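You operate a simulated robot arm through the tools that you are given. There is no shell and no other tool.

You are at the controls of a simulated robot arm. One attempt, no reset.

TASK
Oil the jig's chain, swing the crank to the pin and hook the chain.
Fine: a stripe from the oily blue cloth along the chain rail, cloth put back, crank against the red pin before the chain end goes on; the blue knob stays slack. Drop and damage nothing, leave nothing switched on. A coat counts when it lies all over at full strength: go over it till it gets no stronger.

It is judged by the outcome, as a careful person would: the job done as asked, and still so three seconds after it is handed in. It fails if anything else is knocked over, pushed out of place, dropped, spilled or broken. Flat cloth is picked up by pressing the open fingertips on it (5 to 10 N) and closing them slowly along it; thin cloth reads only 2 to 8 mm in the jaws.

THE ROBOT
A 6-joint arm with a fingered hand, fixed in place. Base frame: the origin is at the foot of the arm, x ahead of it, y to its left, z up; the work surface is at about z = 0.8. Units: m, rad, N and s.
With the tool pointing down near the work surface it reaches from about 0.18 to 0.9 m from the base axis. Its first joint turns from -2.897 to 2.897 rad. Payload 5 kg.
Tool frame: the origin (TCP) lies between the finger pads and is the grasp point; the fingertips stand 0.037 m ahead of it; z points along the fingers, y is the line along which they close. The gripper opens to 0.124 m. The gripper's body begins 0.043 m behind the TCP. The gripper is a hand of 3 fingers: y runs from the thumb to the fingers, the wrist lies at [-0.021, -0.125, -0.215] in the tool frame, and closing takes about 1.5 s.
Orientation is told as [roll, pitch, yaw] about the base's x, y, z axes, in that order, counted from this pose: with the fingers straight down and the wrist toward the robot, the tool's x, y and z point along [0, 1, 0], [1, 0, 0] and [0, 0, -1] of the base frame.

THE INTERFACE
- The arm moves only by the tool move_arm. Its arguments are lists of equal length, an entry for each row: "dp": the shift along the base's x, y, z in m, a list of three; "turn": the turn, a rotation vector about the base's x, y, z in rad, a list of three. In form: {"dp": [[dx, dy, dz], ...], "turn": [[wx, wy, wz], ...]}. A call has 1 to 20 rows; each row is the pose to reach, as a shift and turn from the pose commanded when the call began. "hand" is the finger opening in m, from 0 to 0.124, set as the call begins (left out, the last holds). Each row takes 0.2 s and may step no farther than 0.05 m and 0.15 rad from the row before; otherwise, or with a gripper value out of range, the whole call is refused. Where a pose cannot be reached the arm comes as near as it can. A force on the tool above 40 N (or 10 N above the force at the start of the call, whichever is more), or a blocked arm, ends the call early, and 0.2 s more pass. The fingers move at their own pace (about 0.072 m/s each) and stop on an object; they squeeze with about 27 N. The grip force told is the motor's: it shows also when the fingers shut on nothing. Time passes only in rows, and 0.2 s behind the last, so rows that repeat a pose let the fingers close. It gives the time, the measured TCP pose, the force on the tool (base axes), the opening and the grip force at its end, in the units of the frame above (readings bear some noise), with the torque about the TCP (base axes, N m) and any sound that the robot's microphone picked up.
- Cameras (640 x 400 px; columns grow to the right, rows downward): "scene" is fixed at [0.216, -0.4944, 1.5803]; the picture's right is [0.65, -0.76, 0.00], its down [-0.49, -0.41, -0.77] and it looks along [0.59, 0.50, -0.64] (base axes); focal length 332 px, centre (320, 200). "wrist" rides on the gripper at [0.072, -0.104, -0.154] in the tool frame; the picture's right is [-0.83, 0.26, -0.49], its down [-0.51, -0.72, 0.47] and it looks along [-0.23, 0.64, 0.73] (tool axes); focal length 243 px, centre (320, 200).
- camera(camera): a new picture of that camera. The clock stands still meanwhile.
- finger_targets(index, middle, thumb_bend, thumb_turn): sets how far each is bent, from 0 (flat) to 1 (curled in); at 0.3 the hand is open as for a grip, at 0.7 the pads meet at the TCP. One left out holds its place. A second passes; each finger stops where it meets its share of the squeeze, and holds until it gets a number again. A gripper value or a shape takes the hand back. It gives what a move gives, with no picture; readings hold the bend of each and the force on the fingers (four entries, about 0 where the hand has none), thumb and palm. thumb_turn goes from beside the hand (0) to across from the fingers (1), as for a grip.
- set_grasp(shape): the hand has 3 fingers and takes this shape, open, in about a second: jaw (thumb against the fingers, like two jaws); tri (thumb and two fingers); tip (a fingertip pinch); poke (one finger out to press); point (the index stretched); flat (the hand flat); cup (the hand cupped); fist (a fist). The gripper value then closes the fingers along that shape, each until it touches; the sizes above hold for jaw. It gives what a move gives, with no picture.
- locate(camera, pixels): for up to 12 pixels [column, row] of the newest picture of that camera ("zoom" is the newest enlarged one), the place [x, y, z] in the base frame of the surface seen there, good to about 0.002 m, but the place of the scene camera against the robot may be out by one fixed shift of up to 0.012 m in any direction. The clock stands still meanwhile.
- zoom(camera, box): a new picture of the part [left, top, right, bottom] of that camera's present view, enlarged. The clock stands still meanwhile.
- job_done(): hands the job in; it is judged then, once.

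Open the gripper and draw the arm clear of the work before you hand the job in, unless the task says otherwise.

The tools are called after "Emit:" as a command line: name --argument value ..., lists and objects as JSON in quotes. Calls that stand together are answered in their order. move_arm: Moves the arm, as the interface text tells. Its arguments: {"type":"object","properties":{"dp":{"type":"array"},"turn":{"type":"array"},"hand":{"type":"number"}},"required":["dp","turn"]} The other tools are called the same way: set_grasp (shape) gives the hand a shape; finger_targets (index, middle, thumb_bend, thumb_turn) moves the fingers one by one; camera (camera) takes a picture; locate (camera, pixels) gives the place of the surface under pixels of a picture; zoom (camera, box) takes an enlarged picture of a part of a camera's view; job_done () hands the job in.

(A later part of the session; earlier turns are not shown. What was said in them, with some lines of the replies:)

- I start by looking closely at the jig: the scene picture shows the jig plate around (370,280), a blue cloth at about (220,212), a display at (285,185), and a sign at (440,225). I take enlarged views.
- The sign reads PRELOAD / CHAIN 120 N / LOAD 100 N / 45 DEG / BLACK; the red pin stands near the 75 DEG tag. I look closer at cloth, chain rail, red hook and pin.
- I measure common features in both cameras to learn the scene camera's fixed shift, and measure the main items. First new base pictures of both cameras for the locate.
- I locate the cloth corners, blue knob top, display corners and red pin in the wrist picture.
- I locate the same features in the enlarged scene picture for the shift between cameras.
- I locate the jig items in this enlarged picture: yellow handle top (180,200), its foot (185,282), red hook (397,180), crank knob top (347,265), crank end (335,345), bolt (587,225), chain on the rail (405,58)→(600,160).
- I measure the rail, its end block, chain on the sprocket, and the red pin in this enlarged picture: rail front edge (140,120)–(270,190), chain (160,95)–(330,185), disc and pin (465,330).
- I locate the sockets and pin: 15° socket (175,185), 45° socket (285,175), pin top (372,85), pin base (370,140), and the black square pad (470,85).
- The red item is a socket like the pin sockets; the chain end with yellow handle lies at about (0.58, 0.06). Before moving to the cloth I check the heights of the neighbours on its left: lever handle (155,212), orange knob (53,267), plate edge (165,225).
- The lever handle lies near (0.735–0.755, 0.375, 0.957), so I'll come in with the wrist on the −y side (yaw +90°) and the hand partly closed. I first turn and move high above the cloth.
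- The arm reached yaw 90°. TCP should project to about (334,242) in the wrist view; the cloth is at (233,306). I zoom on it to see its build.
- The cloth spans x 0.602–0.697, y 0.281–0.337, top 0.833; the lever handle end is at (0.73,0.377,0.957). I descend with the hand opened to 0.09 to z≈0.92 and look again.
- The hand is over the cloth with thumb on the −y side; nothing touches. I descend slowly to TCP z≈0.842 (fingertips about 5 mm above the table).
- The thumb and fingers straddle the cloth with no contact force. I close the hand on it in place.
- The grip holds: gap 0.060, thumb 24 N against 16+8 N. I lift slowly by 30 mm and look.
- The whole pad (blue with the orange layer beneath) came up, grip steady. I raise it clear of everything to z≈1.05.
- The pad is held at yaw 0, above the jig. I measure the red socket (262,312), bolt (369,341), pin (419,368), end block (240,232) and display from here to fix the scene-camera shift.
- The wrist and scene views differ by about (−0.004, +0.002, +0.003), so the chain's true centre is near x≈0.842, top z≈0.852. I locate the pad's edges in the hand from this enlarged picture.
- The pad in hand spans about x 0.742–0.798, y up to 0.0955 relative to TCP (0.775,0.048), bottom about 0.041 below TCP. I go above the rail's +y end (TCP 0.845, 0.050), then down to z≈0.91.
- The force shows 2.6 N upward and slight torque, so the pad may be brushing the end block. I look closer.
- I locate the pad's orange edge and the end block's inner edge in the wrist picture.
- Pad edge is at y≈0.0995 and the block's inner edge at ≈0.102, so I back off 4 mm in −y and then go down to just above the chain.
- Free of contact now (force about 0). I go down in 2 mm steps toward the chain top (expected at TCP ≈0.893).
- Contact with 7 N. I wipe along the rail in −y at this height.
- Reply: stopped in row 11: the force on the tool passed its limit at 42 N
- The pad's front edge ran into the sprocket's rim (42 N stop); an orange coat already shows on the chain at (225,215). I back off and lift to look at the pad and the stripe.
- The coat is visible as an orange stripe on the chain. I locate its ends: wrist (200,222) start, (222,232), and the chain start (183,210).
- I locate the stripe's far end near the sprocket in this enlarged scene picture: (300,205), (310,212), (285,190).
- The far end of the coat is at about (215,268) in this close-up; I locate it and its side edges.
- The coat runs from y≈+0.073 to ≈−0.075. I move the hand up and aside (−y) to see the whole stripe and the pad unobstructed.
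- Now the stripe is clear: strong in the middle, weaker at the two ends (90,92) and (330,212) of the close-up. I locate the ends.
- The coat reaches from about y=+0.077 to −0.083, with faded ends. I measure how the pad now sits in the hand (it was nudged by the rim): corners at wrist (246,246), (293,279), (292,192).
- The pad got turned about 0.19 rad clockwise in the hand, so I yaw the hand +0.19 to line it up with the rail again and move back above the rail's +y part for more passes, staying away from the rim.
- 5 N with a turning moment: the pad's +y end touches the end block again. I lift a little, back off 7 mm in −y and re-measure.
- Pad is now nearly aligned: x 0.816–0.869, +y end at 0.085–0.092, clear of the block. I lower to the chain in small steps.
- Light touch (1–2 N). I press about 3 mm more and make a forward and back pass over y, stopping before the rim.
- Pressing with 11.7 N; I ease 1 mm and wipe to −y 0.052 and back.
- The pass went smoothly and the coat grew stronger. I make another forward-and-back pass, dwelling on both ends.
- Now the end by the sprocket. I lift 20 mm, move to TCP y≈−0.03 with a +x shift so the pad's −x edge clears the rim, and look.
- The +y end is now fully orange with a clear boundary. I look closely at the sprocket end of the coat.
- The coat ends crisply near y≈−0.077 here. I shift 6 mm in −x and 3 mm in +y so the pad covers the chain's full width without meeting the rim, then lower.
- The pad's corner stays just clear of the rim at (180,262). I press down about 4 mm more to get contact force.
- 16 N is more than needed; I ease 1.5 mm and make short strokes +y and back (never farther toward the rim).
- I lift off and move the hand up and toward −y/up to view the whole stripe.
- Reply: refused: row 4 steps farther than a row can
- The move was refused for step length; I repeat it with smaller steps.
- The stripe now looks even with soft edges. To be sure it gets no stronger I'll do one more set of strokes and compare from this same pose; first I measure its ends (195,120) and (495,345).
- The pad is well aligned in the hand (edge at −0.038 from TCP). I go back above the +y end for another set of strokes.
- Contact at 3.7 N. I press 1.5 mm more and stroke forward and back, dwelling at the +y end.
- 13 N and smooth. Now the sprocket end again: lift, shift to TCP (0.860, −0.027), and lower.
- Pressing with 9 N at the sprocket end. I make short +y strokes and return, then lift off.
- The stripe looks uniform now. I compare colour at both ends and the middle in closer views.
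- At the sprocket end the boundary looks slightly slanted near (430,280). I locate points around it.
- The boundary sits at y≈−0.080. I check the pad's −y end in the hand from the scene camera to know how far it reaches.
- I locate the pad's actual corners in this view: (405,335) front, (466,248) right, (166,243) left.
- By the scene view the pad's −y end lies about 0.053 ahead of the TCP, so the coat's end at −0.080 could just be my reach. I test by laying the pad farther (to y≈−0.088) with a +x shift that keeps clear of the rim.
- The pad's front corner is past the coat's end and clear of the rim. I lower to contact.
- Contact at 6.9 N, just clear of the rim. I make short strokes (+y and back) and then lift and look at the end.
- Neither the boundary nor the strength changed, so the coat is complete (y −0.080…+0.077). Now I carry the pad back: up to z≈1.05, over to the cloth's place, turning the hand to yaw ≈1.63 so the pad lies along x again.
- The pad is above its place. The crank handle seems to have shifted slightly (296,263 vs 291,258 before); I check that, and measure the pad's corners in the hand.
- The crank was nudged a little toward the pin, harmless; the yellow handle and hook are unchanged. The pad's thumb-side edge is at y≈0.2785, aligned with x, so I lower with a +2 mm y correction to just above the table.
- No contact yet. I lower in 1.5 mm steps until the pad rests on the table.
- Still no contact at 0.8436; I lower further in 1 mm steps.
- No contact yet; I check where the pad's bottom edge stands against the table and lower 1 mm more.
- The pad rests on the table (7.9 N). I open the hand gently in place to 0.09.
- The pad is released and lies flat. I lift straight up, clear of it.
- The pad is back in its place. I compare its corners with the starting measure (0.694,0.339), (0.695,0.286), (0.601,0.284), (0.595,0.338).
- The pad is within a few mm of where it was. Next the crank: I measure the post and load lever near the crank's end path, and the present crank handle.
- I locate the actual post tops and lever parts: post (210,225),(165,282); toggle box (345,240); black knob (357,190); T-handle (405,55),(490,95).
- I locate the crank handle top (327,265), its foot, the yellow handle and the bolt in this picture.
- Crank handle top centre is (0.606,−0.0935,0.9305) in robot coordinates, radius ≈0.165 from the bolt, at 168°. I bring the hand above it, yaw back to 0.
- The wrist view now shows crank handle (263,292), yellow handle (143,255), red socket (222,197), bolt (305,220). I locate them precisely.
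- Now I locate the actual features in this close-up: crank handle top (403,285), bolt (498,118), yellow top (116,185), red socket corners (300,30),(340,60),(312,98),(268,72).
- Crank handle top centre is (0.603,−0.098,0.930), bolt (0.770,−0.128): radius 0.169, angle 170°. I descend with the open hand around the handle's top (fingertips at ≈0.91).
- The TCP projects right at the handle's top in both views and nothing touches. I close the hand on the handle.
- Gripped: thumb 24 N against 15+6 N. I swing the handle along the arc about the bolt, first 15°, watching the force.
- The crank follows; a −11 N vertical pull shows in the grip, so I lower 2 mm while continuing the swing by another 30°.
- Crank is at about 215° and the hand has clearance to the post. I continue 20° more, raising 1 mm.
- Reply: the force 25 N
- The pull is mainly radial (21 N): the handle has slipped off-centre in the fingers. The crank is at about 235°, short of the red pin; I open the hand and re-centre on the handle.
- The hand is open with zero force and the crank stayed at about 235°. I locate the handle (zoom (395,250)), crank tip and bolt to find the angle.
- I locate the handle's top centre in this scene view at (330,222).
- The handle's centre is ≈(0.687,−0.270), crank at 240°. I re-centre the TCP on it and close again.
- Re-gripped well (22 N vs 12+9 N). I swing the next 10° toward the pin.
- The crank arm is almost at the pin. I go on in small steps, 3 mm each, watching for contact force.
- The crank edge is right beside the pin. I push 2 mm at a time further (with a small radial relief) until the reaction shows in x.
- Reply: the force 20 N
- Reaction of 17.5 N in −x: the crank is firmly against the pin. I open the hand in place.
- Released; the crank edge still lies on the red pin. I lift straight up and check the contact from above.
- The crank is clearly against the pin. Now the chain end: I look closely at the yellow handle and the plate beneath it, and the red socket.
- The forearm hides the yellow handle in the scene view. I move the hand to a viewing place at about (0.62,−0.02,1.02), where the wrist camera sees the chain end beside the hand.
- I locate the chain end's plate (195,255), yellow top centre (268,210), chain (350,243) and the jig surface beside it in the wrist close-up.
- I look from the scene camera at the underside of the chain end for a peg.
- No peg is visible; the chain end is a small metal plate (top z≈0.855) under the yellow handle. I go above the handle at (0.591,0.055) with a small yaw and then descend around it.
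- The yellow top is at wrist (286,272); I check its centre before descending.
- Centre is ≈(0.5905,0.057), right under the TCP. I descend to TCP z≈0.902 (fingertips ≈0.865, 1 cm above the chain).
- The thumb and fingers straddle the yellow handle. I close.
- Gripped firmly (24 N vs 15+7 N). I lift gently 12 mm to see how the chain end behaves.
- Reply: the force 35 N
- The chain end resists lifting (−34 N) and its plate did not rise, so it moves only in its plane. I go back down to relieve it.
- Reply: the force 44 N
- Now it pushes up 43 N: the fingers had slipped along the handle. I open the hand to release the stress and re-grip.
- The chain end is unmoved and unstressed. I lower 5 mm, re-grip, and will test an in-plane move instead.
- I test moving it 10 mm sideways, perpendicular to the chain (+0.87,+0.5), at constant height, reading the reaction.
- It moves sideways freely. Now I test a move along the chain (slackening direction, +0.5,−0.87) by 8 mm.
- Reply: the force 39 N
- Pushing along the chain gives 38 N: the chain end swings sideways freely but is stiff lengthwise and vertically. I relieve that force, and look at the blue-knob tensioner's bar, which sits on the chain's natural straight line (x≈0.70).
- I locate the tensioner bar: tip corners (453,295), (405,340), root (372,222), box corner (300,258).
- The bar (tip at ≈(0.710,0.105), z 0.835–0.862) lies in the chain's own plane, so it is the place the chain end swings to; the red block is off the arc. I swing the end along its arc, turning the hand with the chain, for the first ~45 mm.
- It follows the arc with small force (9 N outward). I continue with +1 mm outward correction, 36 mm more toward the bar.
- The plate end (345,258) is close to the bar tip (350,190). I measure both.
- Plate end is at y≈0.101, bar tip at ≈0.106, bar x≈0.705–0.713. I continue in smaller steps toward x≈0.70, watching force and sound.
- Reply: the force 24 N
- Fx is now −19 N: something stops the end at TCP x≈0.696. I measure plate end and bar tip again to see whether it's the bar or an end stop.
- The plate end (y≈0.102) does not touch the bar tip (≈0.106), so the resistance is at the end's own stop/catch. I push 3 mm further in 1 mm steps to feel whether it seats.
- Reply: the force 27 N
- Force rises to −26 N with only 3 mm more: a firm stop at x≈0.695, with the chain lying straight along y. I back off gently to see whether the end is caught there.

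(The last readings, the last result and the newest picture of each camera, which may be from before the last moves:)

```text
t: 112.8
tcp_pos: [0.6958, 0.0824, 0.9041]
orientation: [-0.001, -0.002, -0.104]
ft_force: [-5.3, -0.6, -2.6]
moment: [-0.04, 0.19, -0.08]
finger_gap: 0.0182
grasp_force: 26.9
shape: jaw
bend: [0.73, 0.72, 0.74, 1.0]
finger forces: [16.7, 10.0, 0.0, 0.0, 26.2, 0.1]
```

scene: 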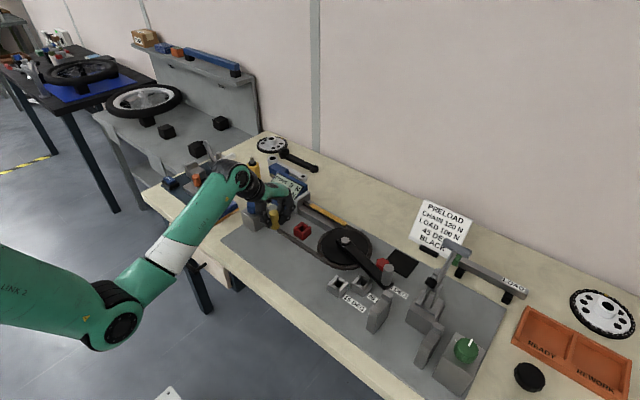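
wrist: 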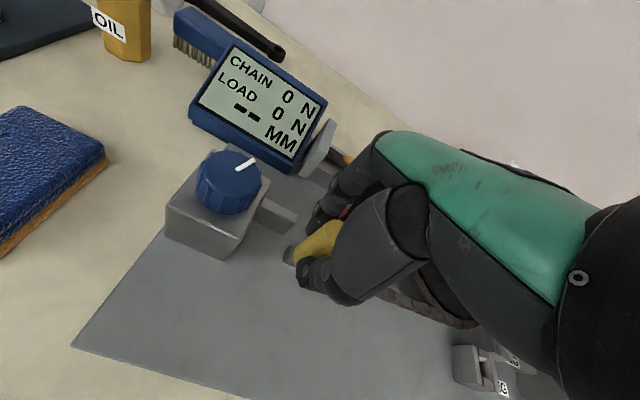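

Force is down to −5 N. I open the hand and look where the chain end rests.

Emit:
move_arm --dp '[[-0.0005, 0, 0], [-0.0005, 0, 0], [-0.0005, 0, 0], [-0.0005, 0, 0], [-0.0005, 0, 0]]' --turn '[[0, 0, 0], [0, 0, 0], [0, 0, 0], [0, 0, 0], [0, 0, 0]]' --hand 0.085

Emit:
zoom --camera "wrist" --box '[190, 140, 360, 320]'

Emit:
zoom --camera "scene" --box '[230, 180, 350, 280]'

```text
t: 114.0
tcp_pos: [0.6957, 0.0825, 0.9046]
orientation: [-0.002, 0.0, -0.104]
ft_force: [0.1, 0.3, 0.0]
moment: [-0.01, 0.0, -0.02]
finger_gap: 0.0846
grasp_force: 0.0
shape: jaw
bend: [0.27, 0.38, 0.6, 0.99]
finger forces: [0.1, 0.0, 0.0, 0.0, 0.1, 0.0]
```

```text
2.22 times, centred on (275, 230) of wrist
```

zoom: 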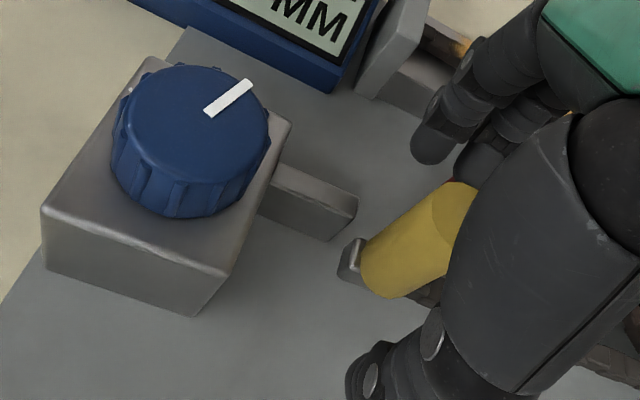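

```text
4.00 times, centred on (290, 230) of scene
```

zoom: 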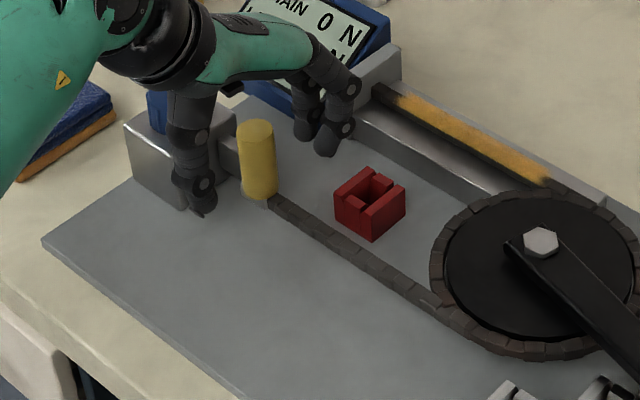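

The end stays in line with the tensioner bar. I lift the hand away and inspect the joint between plate and bar more closely.

Emit:
move_arm --dp '[[0, 0, 0.03], [0, 0, 0.07], [0, 0, 0.11], [-0.01, -0.03, 0.13], [-0.02, -0.07, 0.14], [-0.03, -0.11, 0.14]]' --turn '[[0, 0, 0.0], [0, 0, 0], [0, 0, 0], [0, 0, 0.05], [0, 0, 0.1], [0, 0, 0.104]]'

Emit:
camera --camera "wrist"

Emit:
zoom --camera "wrist" --box '[120, 130, 300, 290]'

Emit:
zoom --camera "scene" --box '[230, 180, 350, 280]'

```text
t: 115.4
tcp_pos: [0.6631, -0.0277, 1.0436]
orientation: [-0.002, 0.001, 0.0]
ft_force: [0.0, 0.9, -0.1]
moment: [0.0, -0.01, -0.01]
finger_gap: 0.0847
grasp_force: 0.1
shape: jaw
bend: [0.27, 0.38, 0.6, 0.99]
finger forces: [0.0, 0.0, 0.1, 0.0, 0.1, 0.0]
```

```text
taken
```

wrist: 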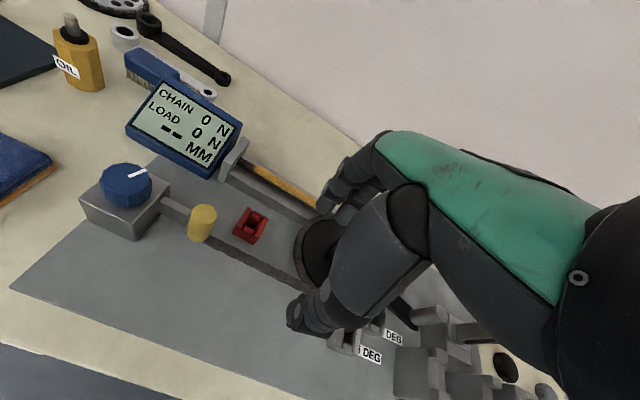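

```text
2.50 times, centred on (210, 210) of wrist
```

zoom: 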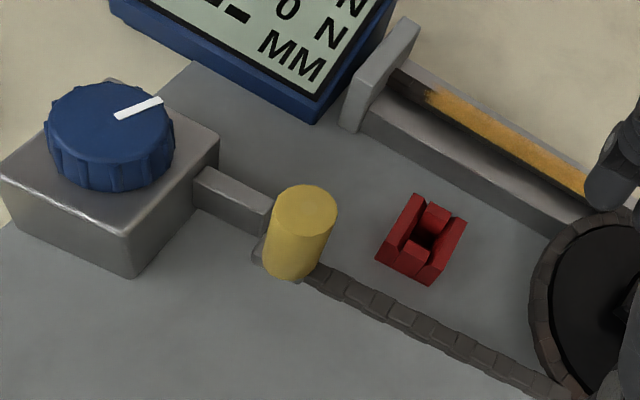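

```text
4.00 times, centred on (290, 230) of scene
```

zoom: 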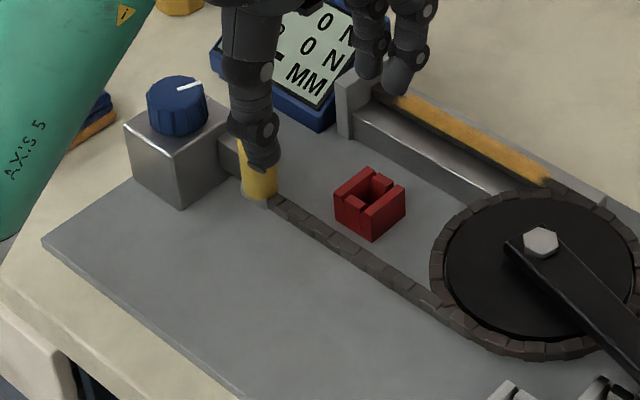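

I measure the chain end now: yellow top (304,206), plate (262,250), bar tip (262,215), chain (345,285),(450,345).

Emit:
locate --camera "zoom" --pixels '[[304, 206], [285, 200], [325, 215], [305, 190], [300, 225], [262, 252], [258, 262], [270, 205], [262, 225], [245, 200], [400, 315], [510, 375]]'

Emit:
zoom --camera "wrist" --box '[170, 185, 230, 245]'

```text
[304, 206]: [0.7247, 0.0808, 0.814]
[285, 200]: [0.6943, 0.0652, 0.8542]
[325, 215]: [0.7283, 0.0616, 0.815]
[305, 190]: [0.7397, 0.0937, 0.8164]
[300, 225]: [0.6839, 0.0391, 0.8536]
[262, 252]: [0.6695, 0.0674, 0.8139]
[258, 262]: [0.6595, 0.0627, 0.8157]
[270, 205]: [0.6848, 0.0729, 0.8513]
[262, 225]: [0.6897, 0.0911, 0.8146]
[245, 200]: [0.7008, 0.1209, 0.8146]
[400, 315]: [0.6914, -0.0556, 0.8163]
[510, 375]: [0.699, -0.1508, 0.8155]
```

```text
6.67 times, centred on (200, 215) of wrist
```

zoom: 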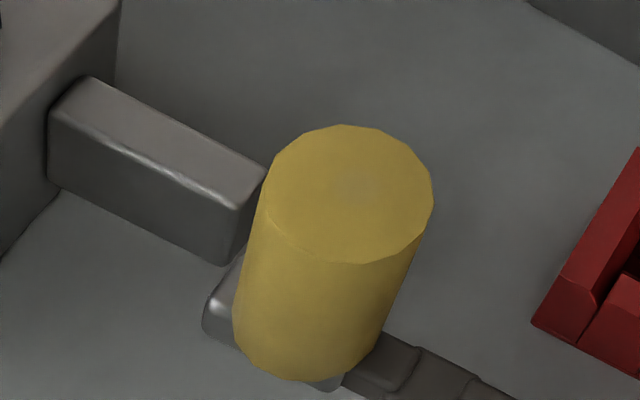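

I repeat the measure in this newest close-up: yellow top (350,195), bar tip (262,172),(235,210),(225,260), plate (215,320),(232,275), link (390,365).

Emit:
locate --camera "zoom" --pixels '[[350, 195], [285, 190], [420, 190], [350, 135], [350, 255], [258, 172], [236, 212], [225, 255], [212, 318], [232, 285], [390, 365], [150, 190]]'

```text
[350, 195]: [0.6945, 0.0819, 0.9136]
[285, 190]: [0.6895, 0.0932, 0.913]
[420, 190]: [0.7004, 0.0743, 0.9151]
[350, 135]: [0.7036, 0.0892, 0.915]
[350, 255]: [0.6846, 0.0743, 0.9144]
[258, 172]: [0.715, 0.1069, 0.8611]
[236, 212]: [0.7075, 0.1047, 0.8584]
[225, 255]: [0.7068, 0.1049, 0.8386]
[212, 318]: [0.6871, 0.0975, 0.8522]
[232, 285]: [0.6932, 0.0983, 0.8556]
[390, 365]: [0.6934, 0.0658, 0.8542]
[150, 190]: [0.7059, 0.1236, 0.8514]
```

The chain end's centre is (0.6945,0.082); the chain now lies straight along y at x≈0.694, at its stop in front of the tensioner (pivot at the sprocket's tangent point). I check the crank/pin contact again from the scene camera and the wrist.

Emit:
zoom --camera "scene" --box '[365, 250, 405, 290]'

Emit:
move_arm --dp '[[0.0, -0.02, 0.02], [0, -0.05, 0.05], [0, -0.09, 0.06], [0.0, -0.13, 0.06], [0.01, -0.17, 0.06], [0.01, -0.2, 0.06]]' --turn '[[0, 0, 0], [0, 0, 0], [0, 0, 0], [0, 0, 0], [0, 0, 0], [0, 0, 0]]'

Emit:
camera --camera "wrist"

Emit:
zoom --camera "wrist" --box '[180, 120, 340, 270]'

```text
10.00 times, centred on (385, 270) of scene
```

zoom: 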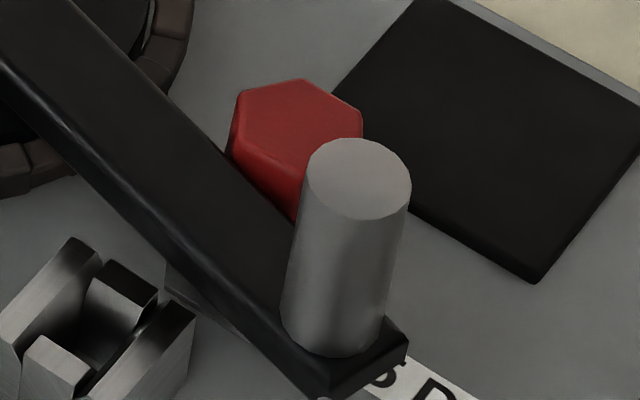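

```text
t: 116.8
tcp_pos: [0.6755, -0.2264, 1.1046]
orientation: [-0.002, 0.0, 0.0]
ft_force: [-0.3, -0.1, 0.6]
moment: [-0.06, 0.0, 0.0]
finger_gap: 0.0849
grasp_force: 0.0
shape: jaw
bend: [0.27, 0.38, 0.6, 0.99]
finger forces: [0.1, 0.0, 0.0, 0.1, 0.1, 0.0]
```

```text
taken
```

wrist: 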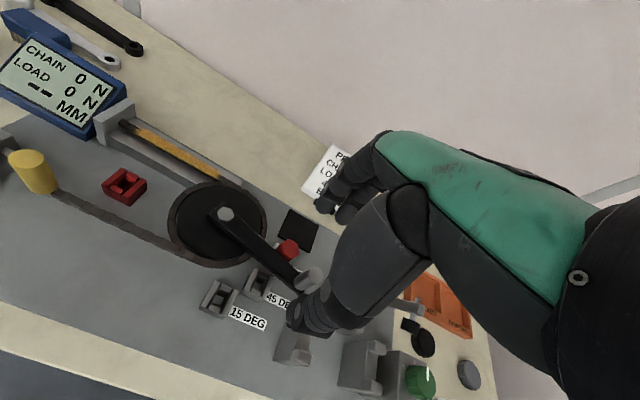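

```text
2.67 times, centred on (260, 195) of wrist
```

zoom: 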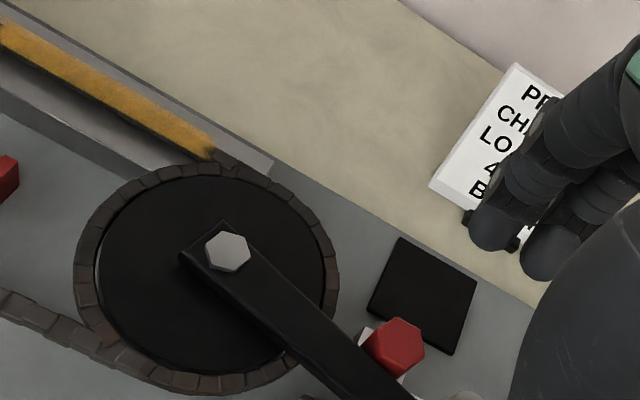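

The crank edge still rests on the pin. I check the chain line's straightness and the contact in close-up.

Emit:
locate --camera "wrist" --pixels '[[65, 195], [90, 209], [115, 223], [140, 236], [160, 247], [28, 160], [290, 240], [280, 250], [270, 245], [283, 241]]'

Emit:
zoom --camera "wrist" --box '[260, 220, 320, 280]'

Emit:
zoom --camera "wrist" --box '[0, 120, 120, 230]'

```text
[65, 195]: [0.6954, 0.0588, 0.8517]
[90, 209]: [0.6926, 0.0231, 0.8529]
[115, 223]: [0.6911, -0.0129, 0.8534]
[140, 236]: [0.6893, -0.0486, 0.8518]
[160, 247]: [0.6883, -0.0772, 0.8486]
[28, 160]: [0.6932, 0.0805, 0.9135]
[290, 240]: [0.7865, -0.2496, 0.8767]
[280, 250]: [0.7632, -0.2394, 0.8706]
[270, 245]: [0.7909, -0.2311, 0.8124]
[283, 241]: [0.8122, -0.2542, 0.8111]
```

```text
6.67 times, centred on (290, 250) of wrist
```

zoom: 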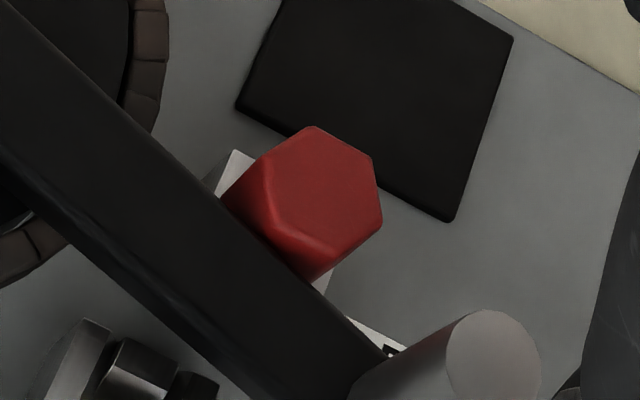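

```text
3.64 times, centred on (60, 175) of wrist
```

zoom: 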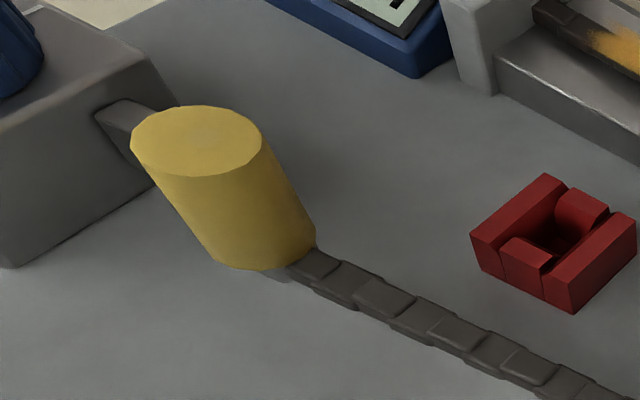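

The chain line is close to straight, but I'm not sure whether the earlier stop was the chain's own or my fingertip meeting the bar (bar top z 0.862, fingertips then ≈0.867). I'll re-grip the yellow handle higher (fingertips ≈0.885, clear of the bar) and feel again.

Emit:
move_arm --dp '[[0.0, 0.04, 0], [0.0, 0.08, 0], [0.002, 0.12, 0], [0.005, 0.16, 0], [0.01, 0.2, 0], [0.015, 0.24, 0], [0.019, 0.28, 0], [0.019, 0.308, 0], [0.019, 0.308, -0.03], [0.019, 0.308, -0.06], [0.019, 0.308, -0.08]]' --turn '[[0, 0, 0], [0, 0, 0], [0, 0, 0], [0, 0, 0], [0, 0, 0], [0, 0, 0], [0, 0, 0], [0, 0, 0], [0, 0, 0], [0, 0, 0], [0, 0, 0]]'

Emit:
camera --camera "wrist"

```text
t: 119.2
tcp_pos: [0.696, 0.0793, 1.0241]
orientation: [-0.001, 0.0, -0.002]
ft_force: [0.8, -0.7, -0.1]
moment: [0.0, -0.02, 0.01]
finger_gap: 0.0846
grasp_force: 0.0
shape: jaw
bend: [0.27, 0.38, 0.6, 0.99]
finger forces: [0.0, 0.1, 0.0, 0.0, 0.0, 0.0]
```

```text
taken
```

wrist: 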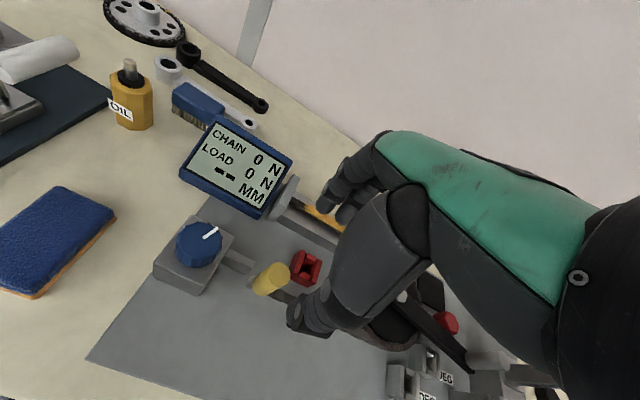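

The hand is above the yellow handle. I descend to TCP z≈0.922 and close on its upper part.

Emit:
move_arm --dp '[[-0.001, 0.002, -0.03], [-0.001, 0.002, -0.06], [-0.001, 0.002, -0.085], [-0.001, 0.002, -0.1], [-0.001, 0.002, -0.102]]' --turn '[[0, 0, 0], [0, 0, 0], [0, 0, 0], [0, 0, 0], [0, 0, 0]]'

Emit:
move_arm --dp '[[0, 0, 0], [0, 0, 0], [0, 0, 0], [0, 0, 0], [0, 0, 0], [0, 0, 0], [0, 0, 0]]' --turn '[[0, 0, 0], [0, 0, 0], [0, 0, 0], [0, 0, 0], [0, 0, 0], [0, 0, 0], [0, 0, 0]]' --hand 0.0

Emit:
zoom --camera "wrist" --box '[200, 170, 380, 330]'

```text
t: 120.4
tcp_pos: [0.6937, 0.0802, 0.9235]
orientation: [-0.003, -0.001, -0.003]
ft_force: [0.5, 0.2, -0.5]
moment: [0.02, -0.04, 0.0]
finger_gap: 0.0848
grasp_force: 0.0
shape: jaw
bend: [0.27, 0.38, 0.6, 0.99]
finger forces: [0.1, 0.1, 0.0, 0.0, 0.0, 0.1]
```

```text
t: 122.0
tcp_pos: [0.6944, 0.0807, 0.9236]
orientation: [-0.003, -0.001, -0.002]
ft_force: [0.5, -2.8, -3.4]
moment: [-0.06, -0.03, -0.01]
finger_gap: 0.0171
grasp_force: 26.4
shape: jaw
bend: [0.73, 0.71, 0.74, 1.0]
finger forces: [16.4, 6.5, 0.0, 0.0, 22.8, 0.0]
```

```text
2.50 times, centred on (290, 250) of wrist
```

zoom: 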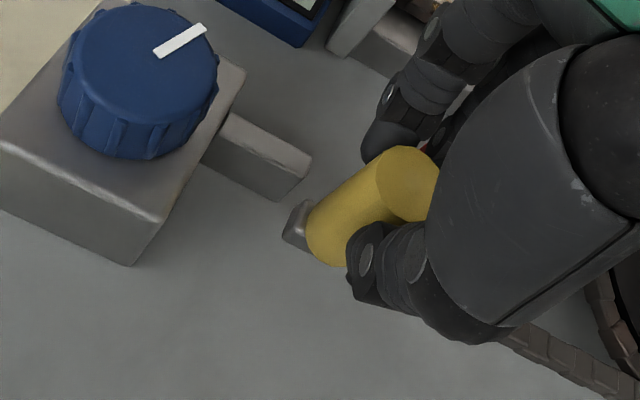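

Gripped on the upper part, fingertips well above the bar. I push +x in 2 mm steps, 6 mm in all, and read the reaction.

Emit:
move_arm --dp '[[0.002, 0, 0], [0.004, 0, 0], [0.006, 0, 0]]' --turn '[[0, 0, 0], [0, 0, 0], [0, 0, 0]]'

Emit:
zoom --camera "wrist" --box '[200, 170, 380, 330]'

```text
t: 122.8
tcp_pos: [0.6986, 0.0805, 0.9234]
orientation: [-0.002, 0.001, -0.002]
ft_force: [-20.8, -6.3, 5.3]
moment: [-0.15, 0.77, -0.06]
finger_gap: 0.0167
grasp_force: 26.9
shape: jaw
bend: [0.73, 0.71, 0.74, 1.0]
finger forces: [11.6, 7.5, 0.1, 0.0, 34.0, 0.0]
```

```text
2.50 times, centred on (290, 250) of wrist
```

zoom: 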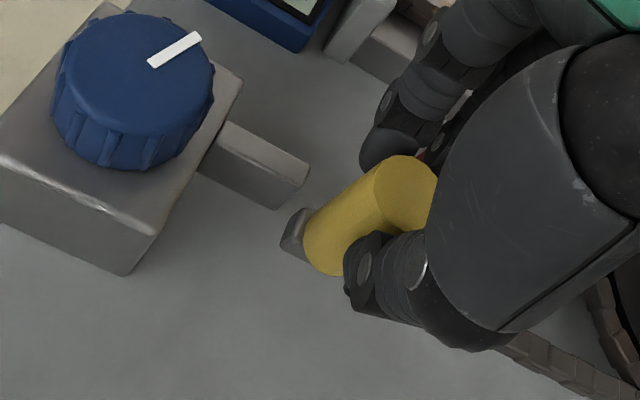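

Again −21 N with fingers far from the bar: the chain end has its own stop here. Now I test the other way: ease back to about 3 mm short of the neutral point and read whether it is held.

Emit:
move_arm --dp '[[-0.003, 0, 0], [-0.006, 0, 0], [-0.0075, 0, 0], [-0.009, 0, 0]]' --turn '[[0, 0, 0], [0, 0, 0], [0, 0, 0], [0, 0, 0]]'

Emit:
zoom --camera "wrist" --box '[200, 170, 380, 330]'

```text
t: 123.8
tcp_pos: [0.6902, 0.0802, 0.9233]
orientation: [-0.002, -0.003, -0.003]
ft_force: [1.0, -7.4, 0.2]
moment: [-0.17, -0.02, -0.02]
finger_gap: 0.0167
grasp_force: 27.0
shape: jaw
bend: [0.73, 0.71, 0.74, 1.0]
finger forces: [17.6, 9.3, 0.0, 0.0, 24.3, 0.1]
```

```text
2.50 times, centred on (290, 250) of wrist
```

zoom: 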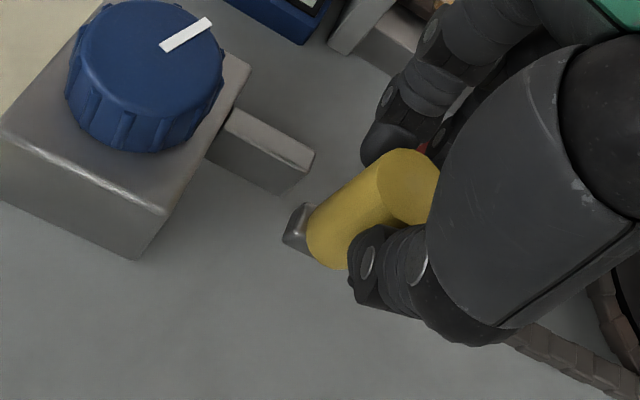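

It moves back freely (1 N), so there is no latch; the stop is the seated position. I push it back fully against the stop and will release it while pressed there.

Emit:
move_arm --dp '[[0.003, 0, 0], [0.006, 0, 0], [0.008, 0, 0], [0.009, 0, 0], [0.009, 0, 0]]' --turn '[[0, 0, 0], [0, 0, 0], [0, 0, 0], [0, 0, 0], [0, 0, 0]]'

Emit:
camera --camera "wrist"

Emit:
zoom --camera "scene" --box '[230, 180, 370, 290]'

```text
t: 125.0
tcp_pos: [0.6994, 0.0818, 0.9217]
orientation: [-0.001, 0.0, -0.002]
ft_force: [-21.6, -12.1, 13.2]
moment: [-0.28, 0.83, -0.08]
finger_gap: 0.0173
grasp_force: 26.8
shape: jaw
bend: [0.73, 0.71, 0.74, 1.0]
finger forces: [11.7, 11.3, 0.1, 0.0, 35.5, 0.1]
```

```text
taken
```

wrist: 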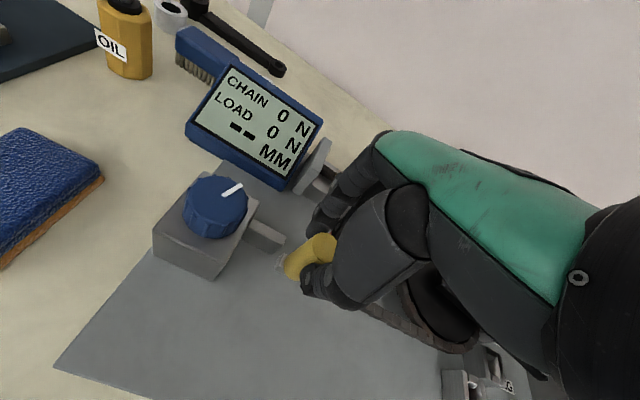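

```text
3.64 times, centred on (300, 235) of scene
```

zoom: 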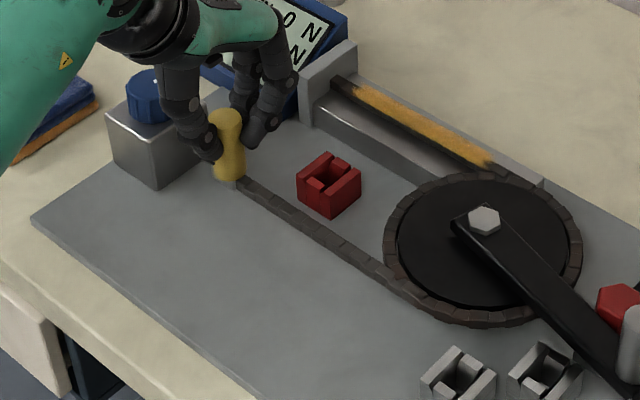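

Seated against the stop with −21 N. I open the hand while holding this position.

Emit:
move_arm --dp '[[0, 0, 0], [0, 0, 0], [0, 0, 0], [0, 0, 0], [0, 0, 0], [0, 0, 0]]' --turn '[[0, 0, 0], [0, 0, 0], [0, 0, 0], [0, 0, 0], [0, 0, 0], [0, 0, 0]]' --hand 0.085

Emit:
zoom --camera "wrist" --box '[200, 170, 380, 330]'

```text
t: 126.4
tcp_pos: [0.6998, 0.0817, 0.9215]
orientation: [-0.001, 0.0, -0.003]
ft_force: [-1.0, -0.4, -0.9]
moment: [0.02, 0.01, -0.02]
finger_gap: 0.0847
grasp_force: 0.1
shape: jaw
bend: [0.27, 0.38, 0.6, 0.99]
finger forces: [0.0, 0.0, 0.0, 0.1, 0.0, 0.0]
```

```text
2.50 times, centred on (290, 250) of wrist
```

zoom: 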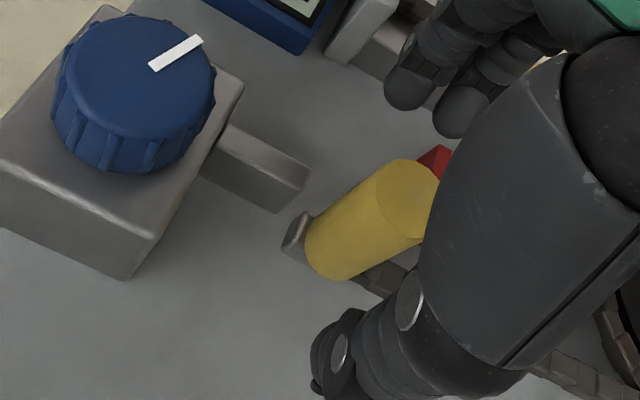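

Released and the end stayed put. I lift straight up and then draw the arm clear.

Emit:
move_arm --dp '[[0, 0, 0.02], [0, 0, 0.05], [0, 0, 0.09], [0, 0, 0.13], [-0.01, -0.02, 0.16], [-0.02, -0.06, 0.18], [-0.03, -0.1, 0.2]]' --turn '[[0, 0, 0], [0, 0, 0], [0, 0, 0], [0, 0, 0], [0, 0, 0], [0, 0, 0], [0, 0, 0]]'

Emit:
camera --camera "wrist"

Emit:
zoom --camera "wrist" --box '[120, 130, 320, 290]'

```text
t: 128.0
tcp_pos: [0.6676, -0.0191, 1.1242]
orientation: [-0.001, -0.001, -0.001]
ft_force: [-1.1, -0.3, 0.3]
moment: [-0.05, 0.0, -0.01]
finger_gap: 0.0848
grasp_force: 0.1
shape: jaw
bend: [0.27, 0.38, 0.6, 0.99]
finger forces: [0.0, 0.0, 0.0, 0.0, 0.0, 0.1]
```

```text
taken
```

wrist: 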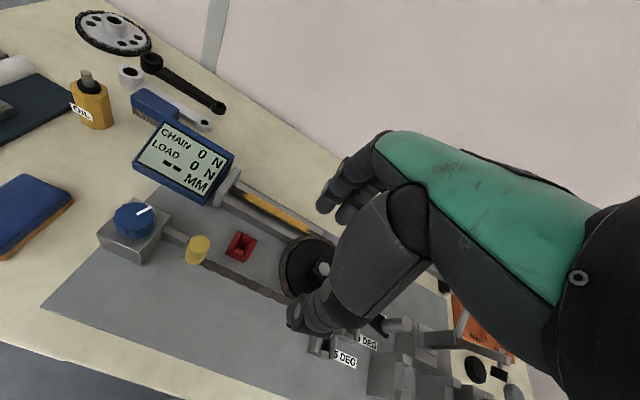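

```text
2.50 times, centred on (220, 210) of wrist
```

zoom: 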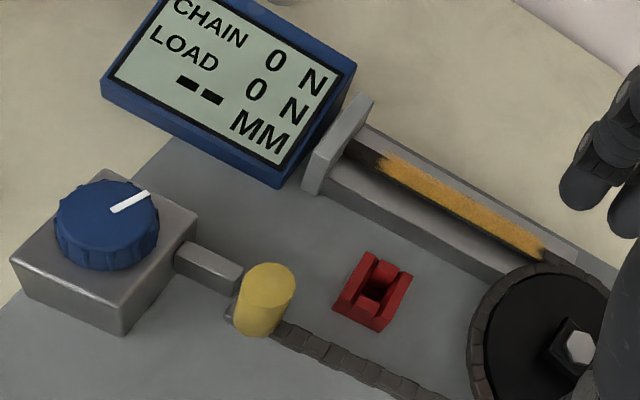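

I measure the yellow handle (270,282) and chain line points once more.

Emit:
locate --camera "zoom" --pixels '[[270, 284], [300, 338], [325, 350], [350, 362], [375, 375], [400, 387], [232, 315], [240, 275], [228, 290]]'

Emit:
camera --camera "scene"

```text
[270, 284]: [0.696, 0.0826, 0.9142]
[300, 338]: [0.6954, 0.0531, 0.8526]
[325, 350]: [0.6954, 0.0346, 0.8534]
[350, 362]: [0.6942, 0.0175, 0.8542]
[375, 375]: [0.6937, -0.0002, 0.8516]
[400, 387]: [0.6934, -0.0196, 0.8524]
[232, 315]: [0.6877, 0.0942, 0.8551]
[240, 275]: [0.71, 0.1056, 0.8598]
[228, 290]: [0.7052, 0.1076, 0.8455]
```

```text
taken
```

scene: 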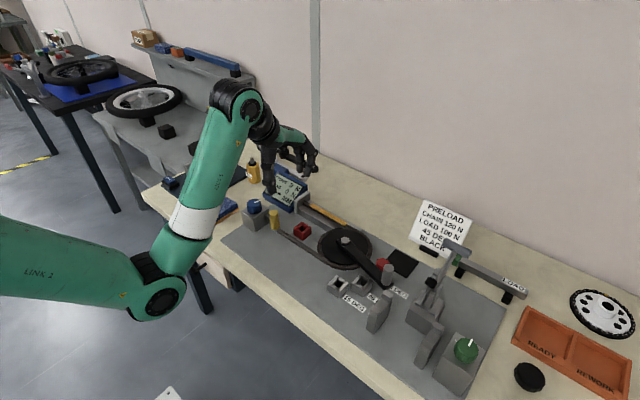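

The chain lies straight along y at x≈0.694–0.696, against its stop; CHAIN and LOAD read 0 N and the blue knob's mark is unchanged. I draw the arm back to its starting place with the hand open.

Emit:
move_arm --dp '[[0.005, 0.03, 0.02], [0.01, 0.06, 0.04], [0.02, 0.1, 0.05], [0.03, 0.14, 0.05], [0.04, 0.18, 0.05], [0.05, 0.22, 0.05], [0.05, 0.22, 0.05]]' --turn '[[0, 0, 0], [0, 0, 0], [0, 0, 0], [0, 0, 0], [0, 0, 0], [0, 0, 0], [0, 0, 0]]' --hand 0.12

Emit:
camera --camera "scene"

Emit:
zoom --camera "scene" --box '[170, 140, 410, 310]'

Emit:
camera --camera "wrist"

```text
t: 129.6
tcp_pos: [0.7216, 0.2032, 1.1717]
orientation: [-0.002, -0.002, -0.003]
ft_force: [-0.7, 0.3, 0.7]
moment: [-0.05, -0.03, 0.02]
finger_gap: 0.1199
grasp_force: 0.0
shape: jaw
bend: [0.31, 0.31, 0.31, 0.98]
finger forces: [0.0, 0.0, 0.0, 0.0, 0.1, 0.1]
```

```text
taken
```

scene: 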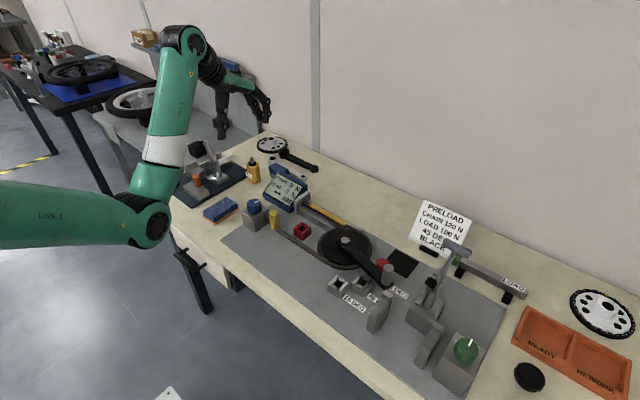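

```text
2.35 times, centred on (290, 225) of scene
```

zoom: 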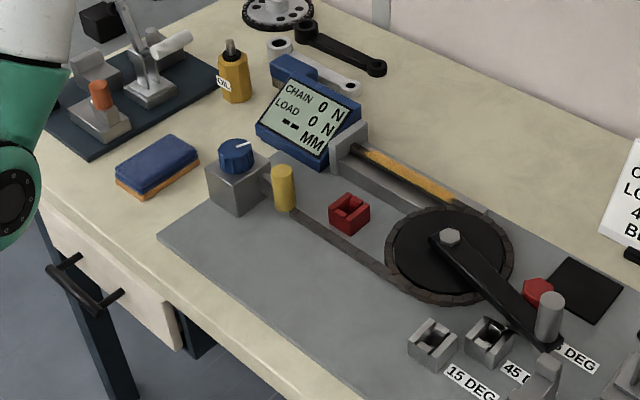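

```text
taken
```

wrist: 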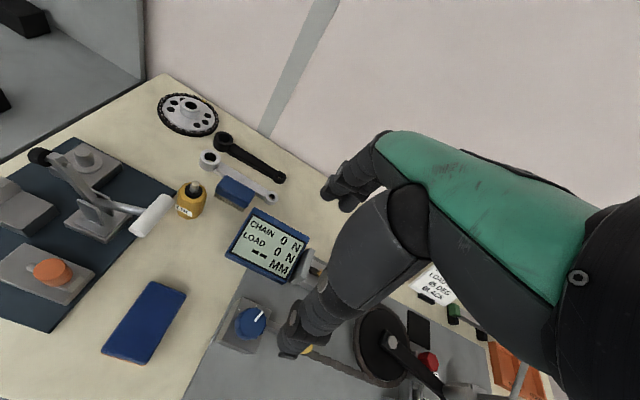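

All looks as asked; I take a last close look at the coat, the chain end and the crank contact.

Emit:
zoom --camera "scene" --box '[290, 185, 380, 245]'

Emit:
zoom --camera "scene" --box '[240, 190, 320, 250]'

Emit:
zoom --camera "scene" --box '[330, 225, 410, 295]'

```text
6.67 times, centred on (335, 215) of scene
```

zoom: 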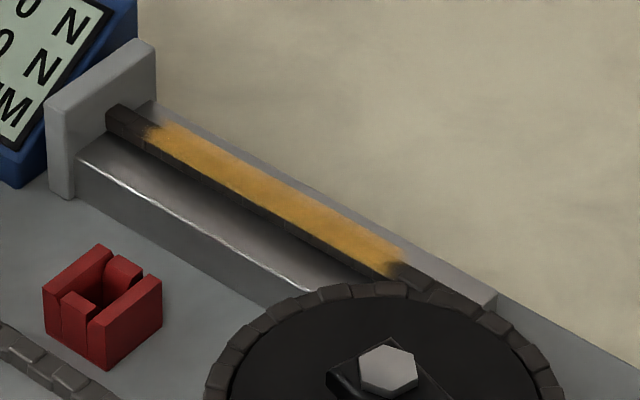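

```text
6.67 times, centred on (280, 220) of scene
```

zoom: 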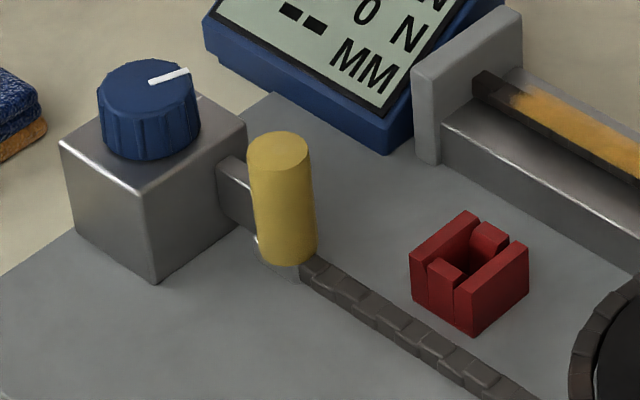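

```text
5.71 times, centred on (370, 260) of scene
```

zoom: 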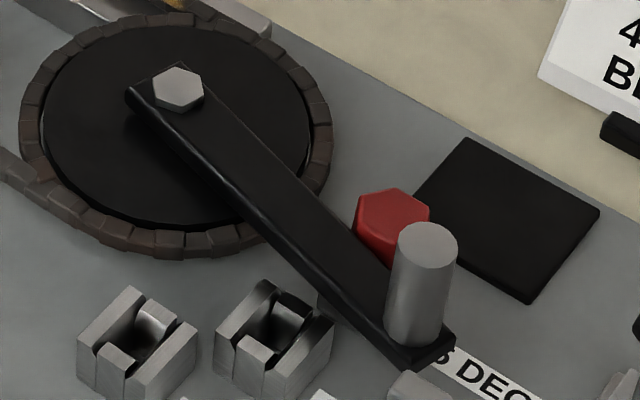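

The coat is even along the chain rail and the pad is back where it was. The crank rests on the red pin, the chain end sits at its stop by the tensioner, and the blue knob is untouched. The arm is clear and the hand open, so I hand the job in.

Emit:
job_done

```text
The job is handed in.
```

I've handed the job in. The chain is oiled, the crank rests against the red pin and the chain end is on. I haven't seen the verdict. The least certain point is whether the chain end counts as hooked.

- **Oil coat:** An even orange stripe runs about 16 cm along the chain on the rail. A last set of strokes at the sprocket end made it no stronger and no longer. On the first pass the cloth ran into the sprocket rim and stopped at 42 N. That turned the cloth in the hand, and around the same time the crank moved slightly towards the pin. I saw no damage.
- **Cloth:** It is back within about 5 mm of where it started.
- **Crank:** I pressed it to the pin with about 17 N before touching the chain end, and it stayed there when released. I left the pin at 75 DEG; the sign says 45 DEG, but you didn't ask to move it.
- **Chain end:** It swings on a hinge and cannot be lifted. I took "hooked" to mean pushed fully to its stop, with the chain straight in front of the blue-knob tensioner. It has no latch, so it moves back freely when pulled, but it stayed put after I let go.
- **Everything else:** The blue knob is untouched, and CHAIN and LOAD both read 0 N. Nothing was dropped. The arm is clear with the hand open.
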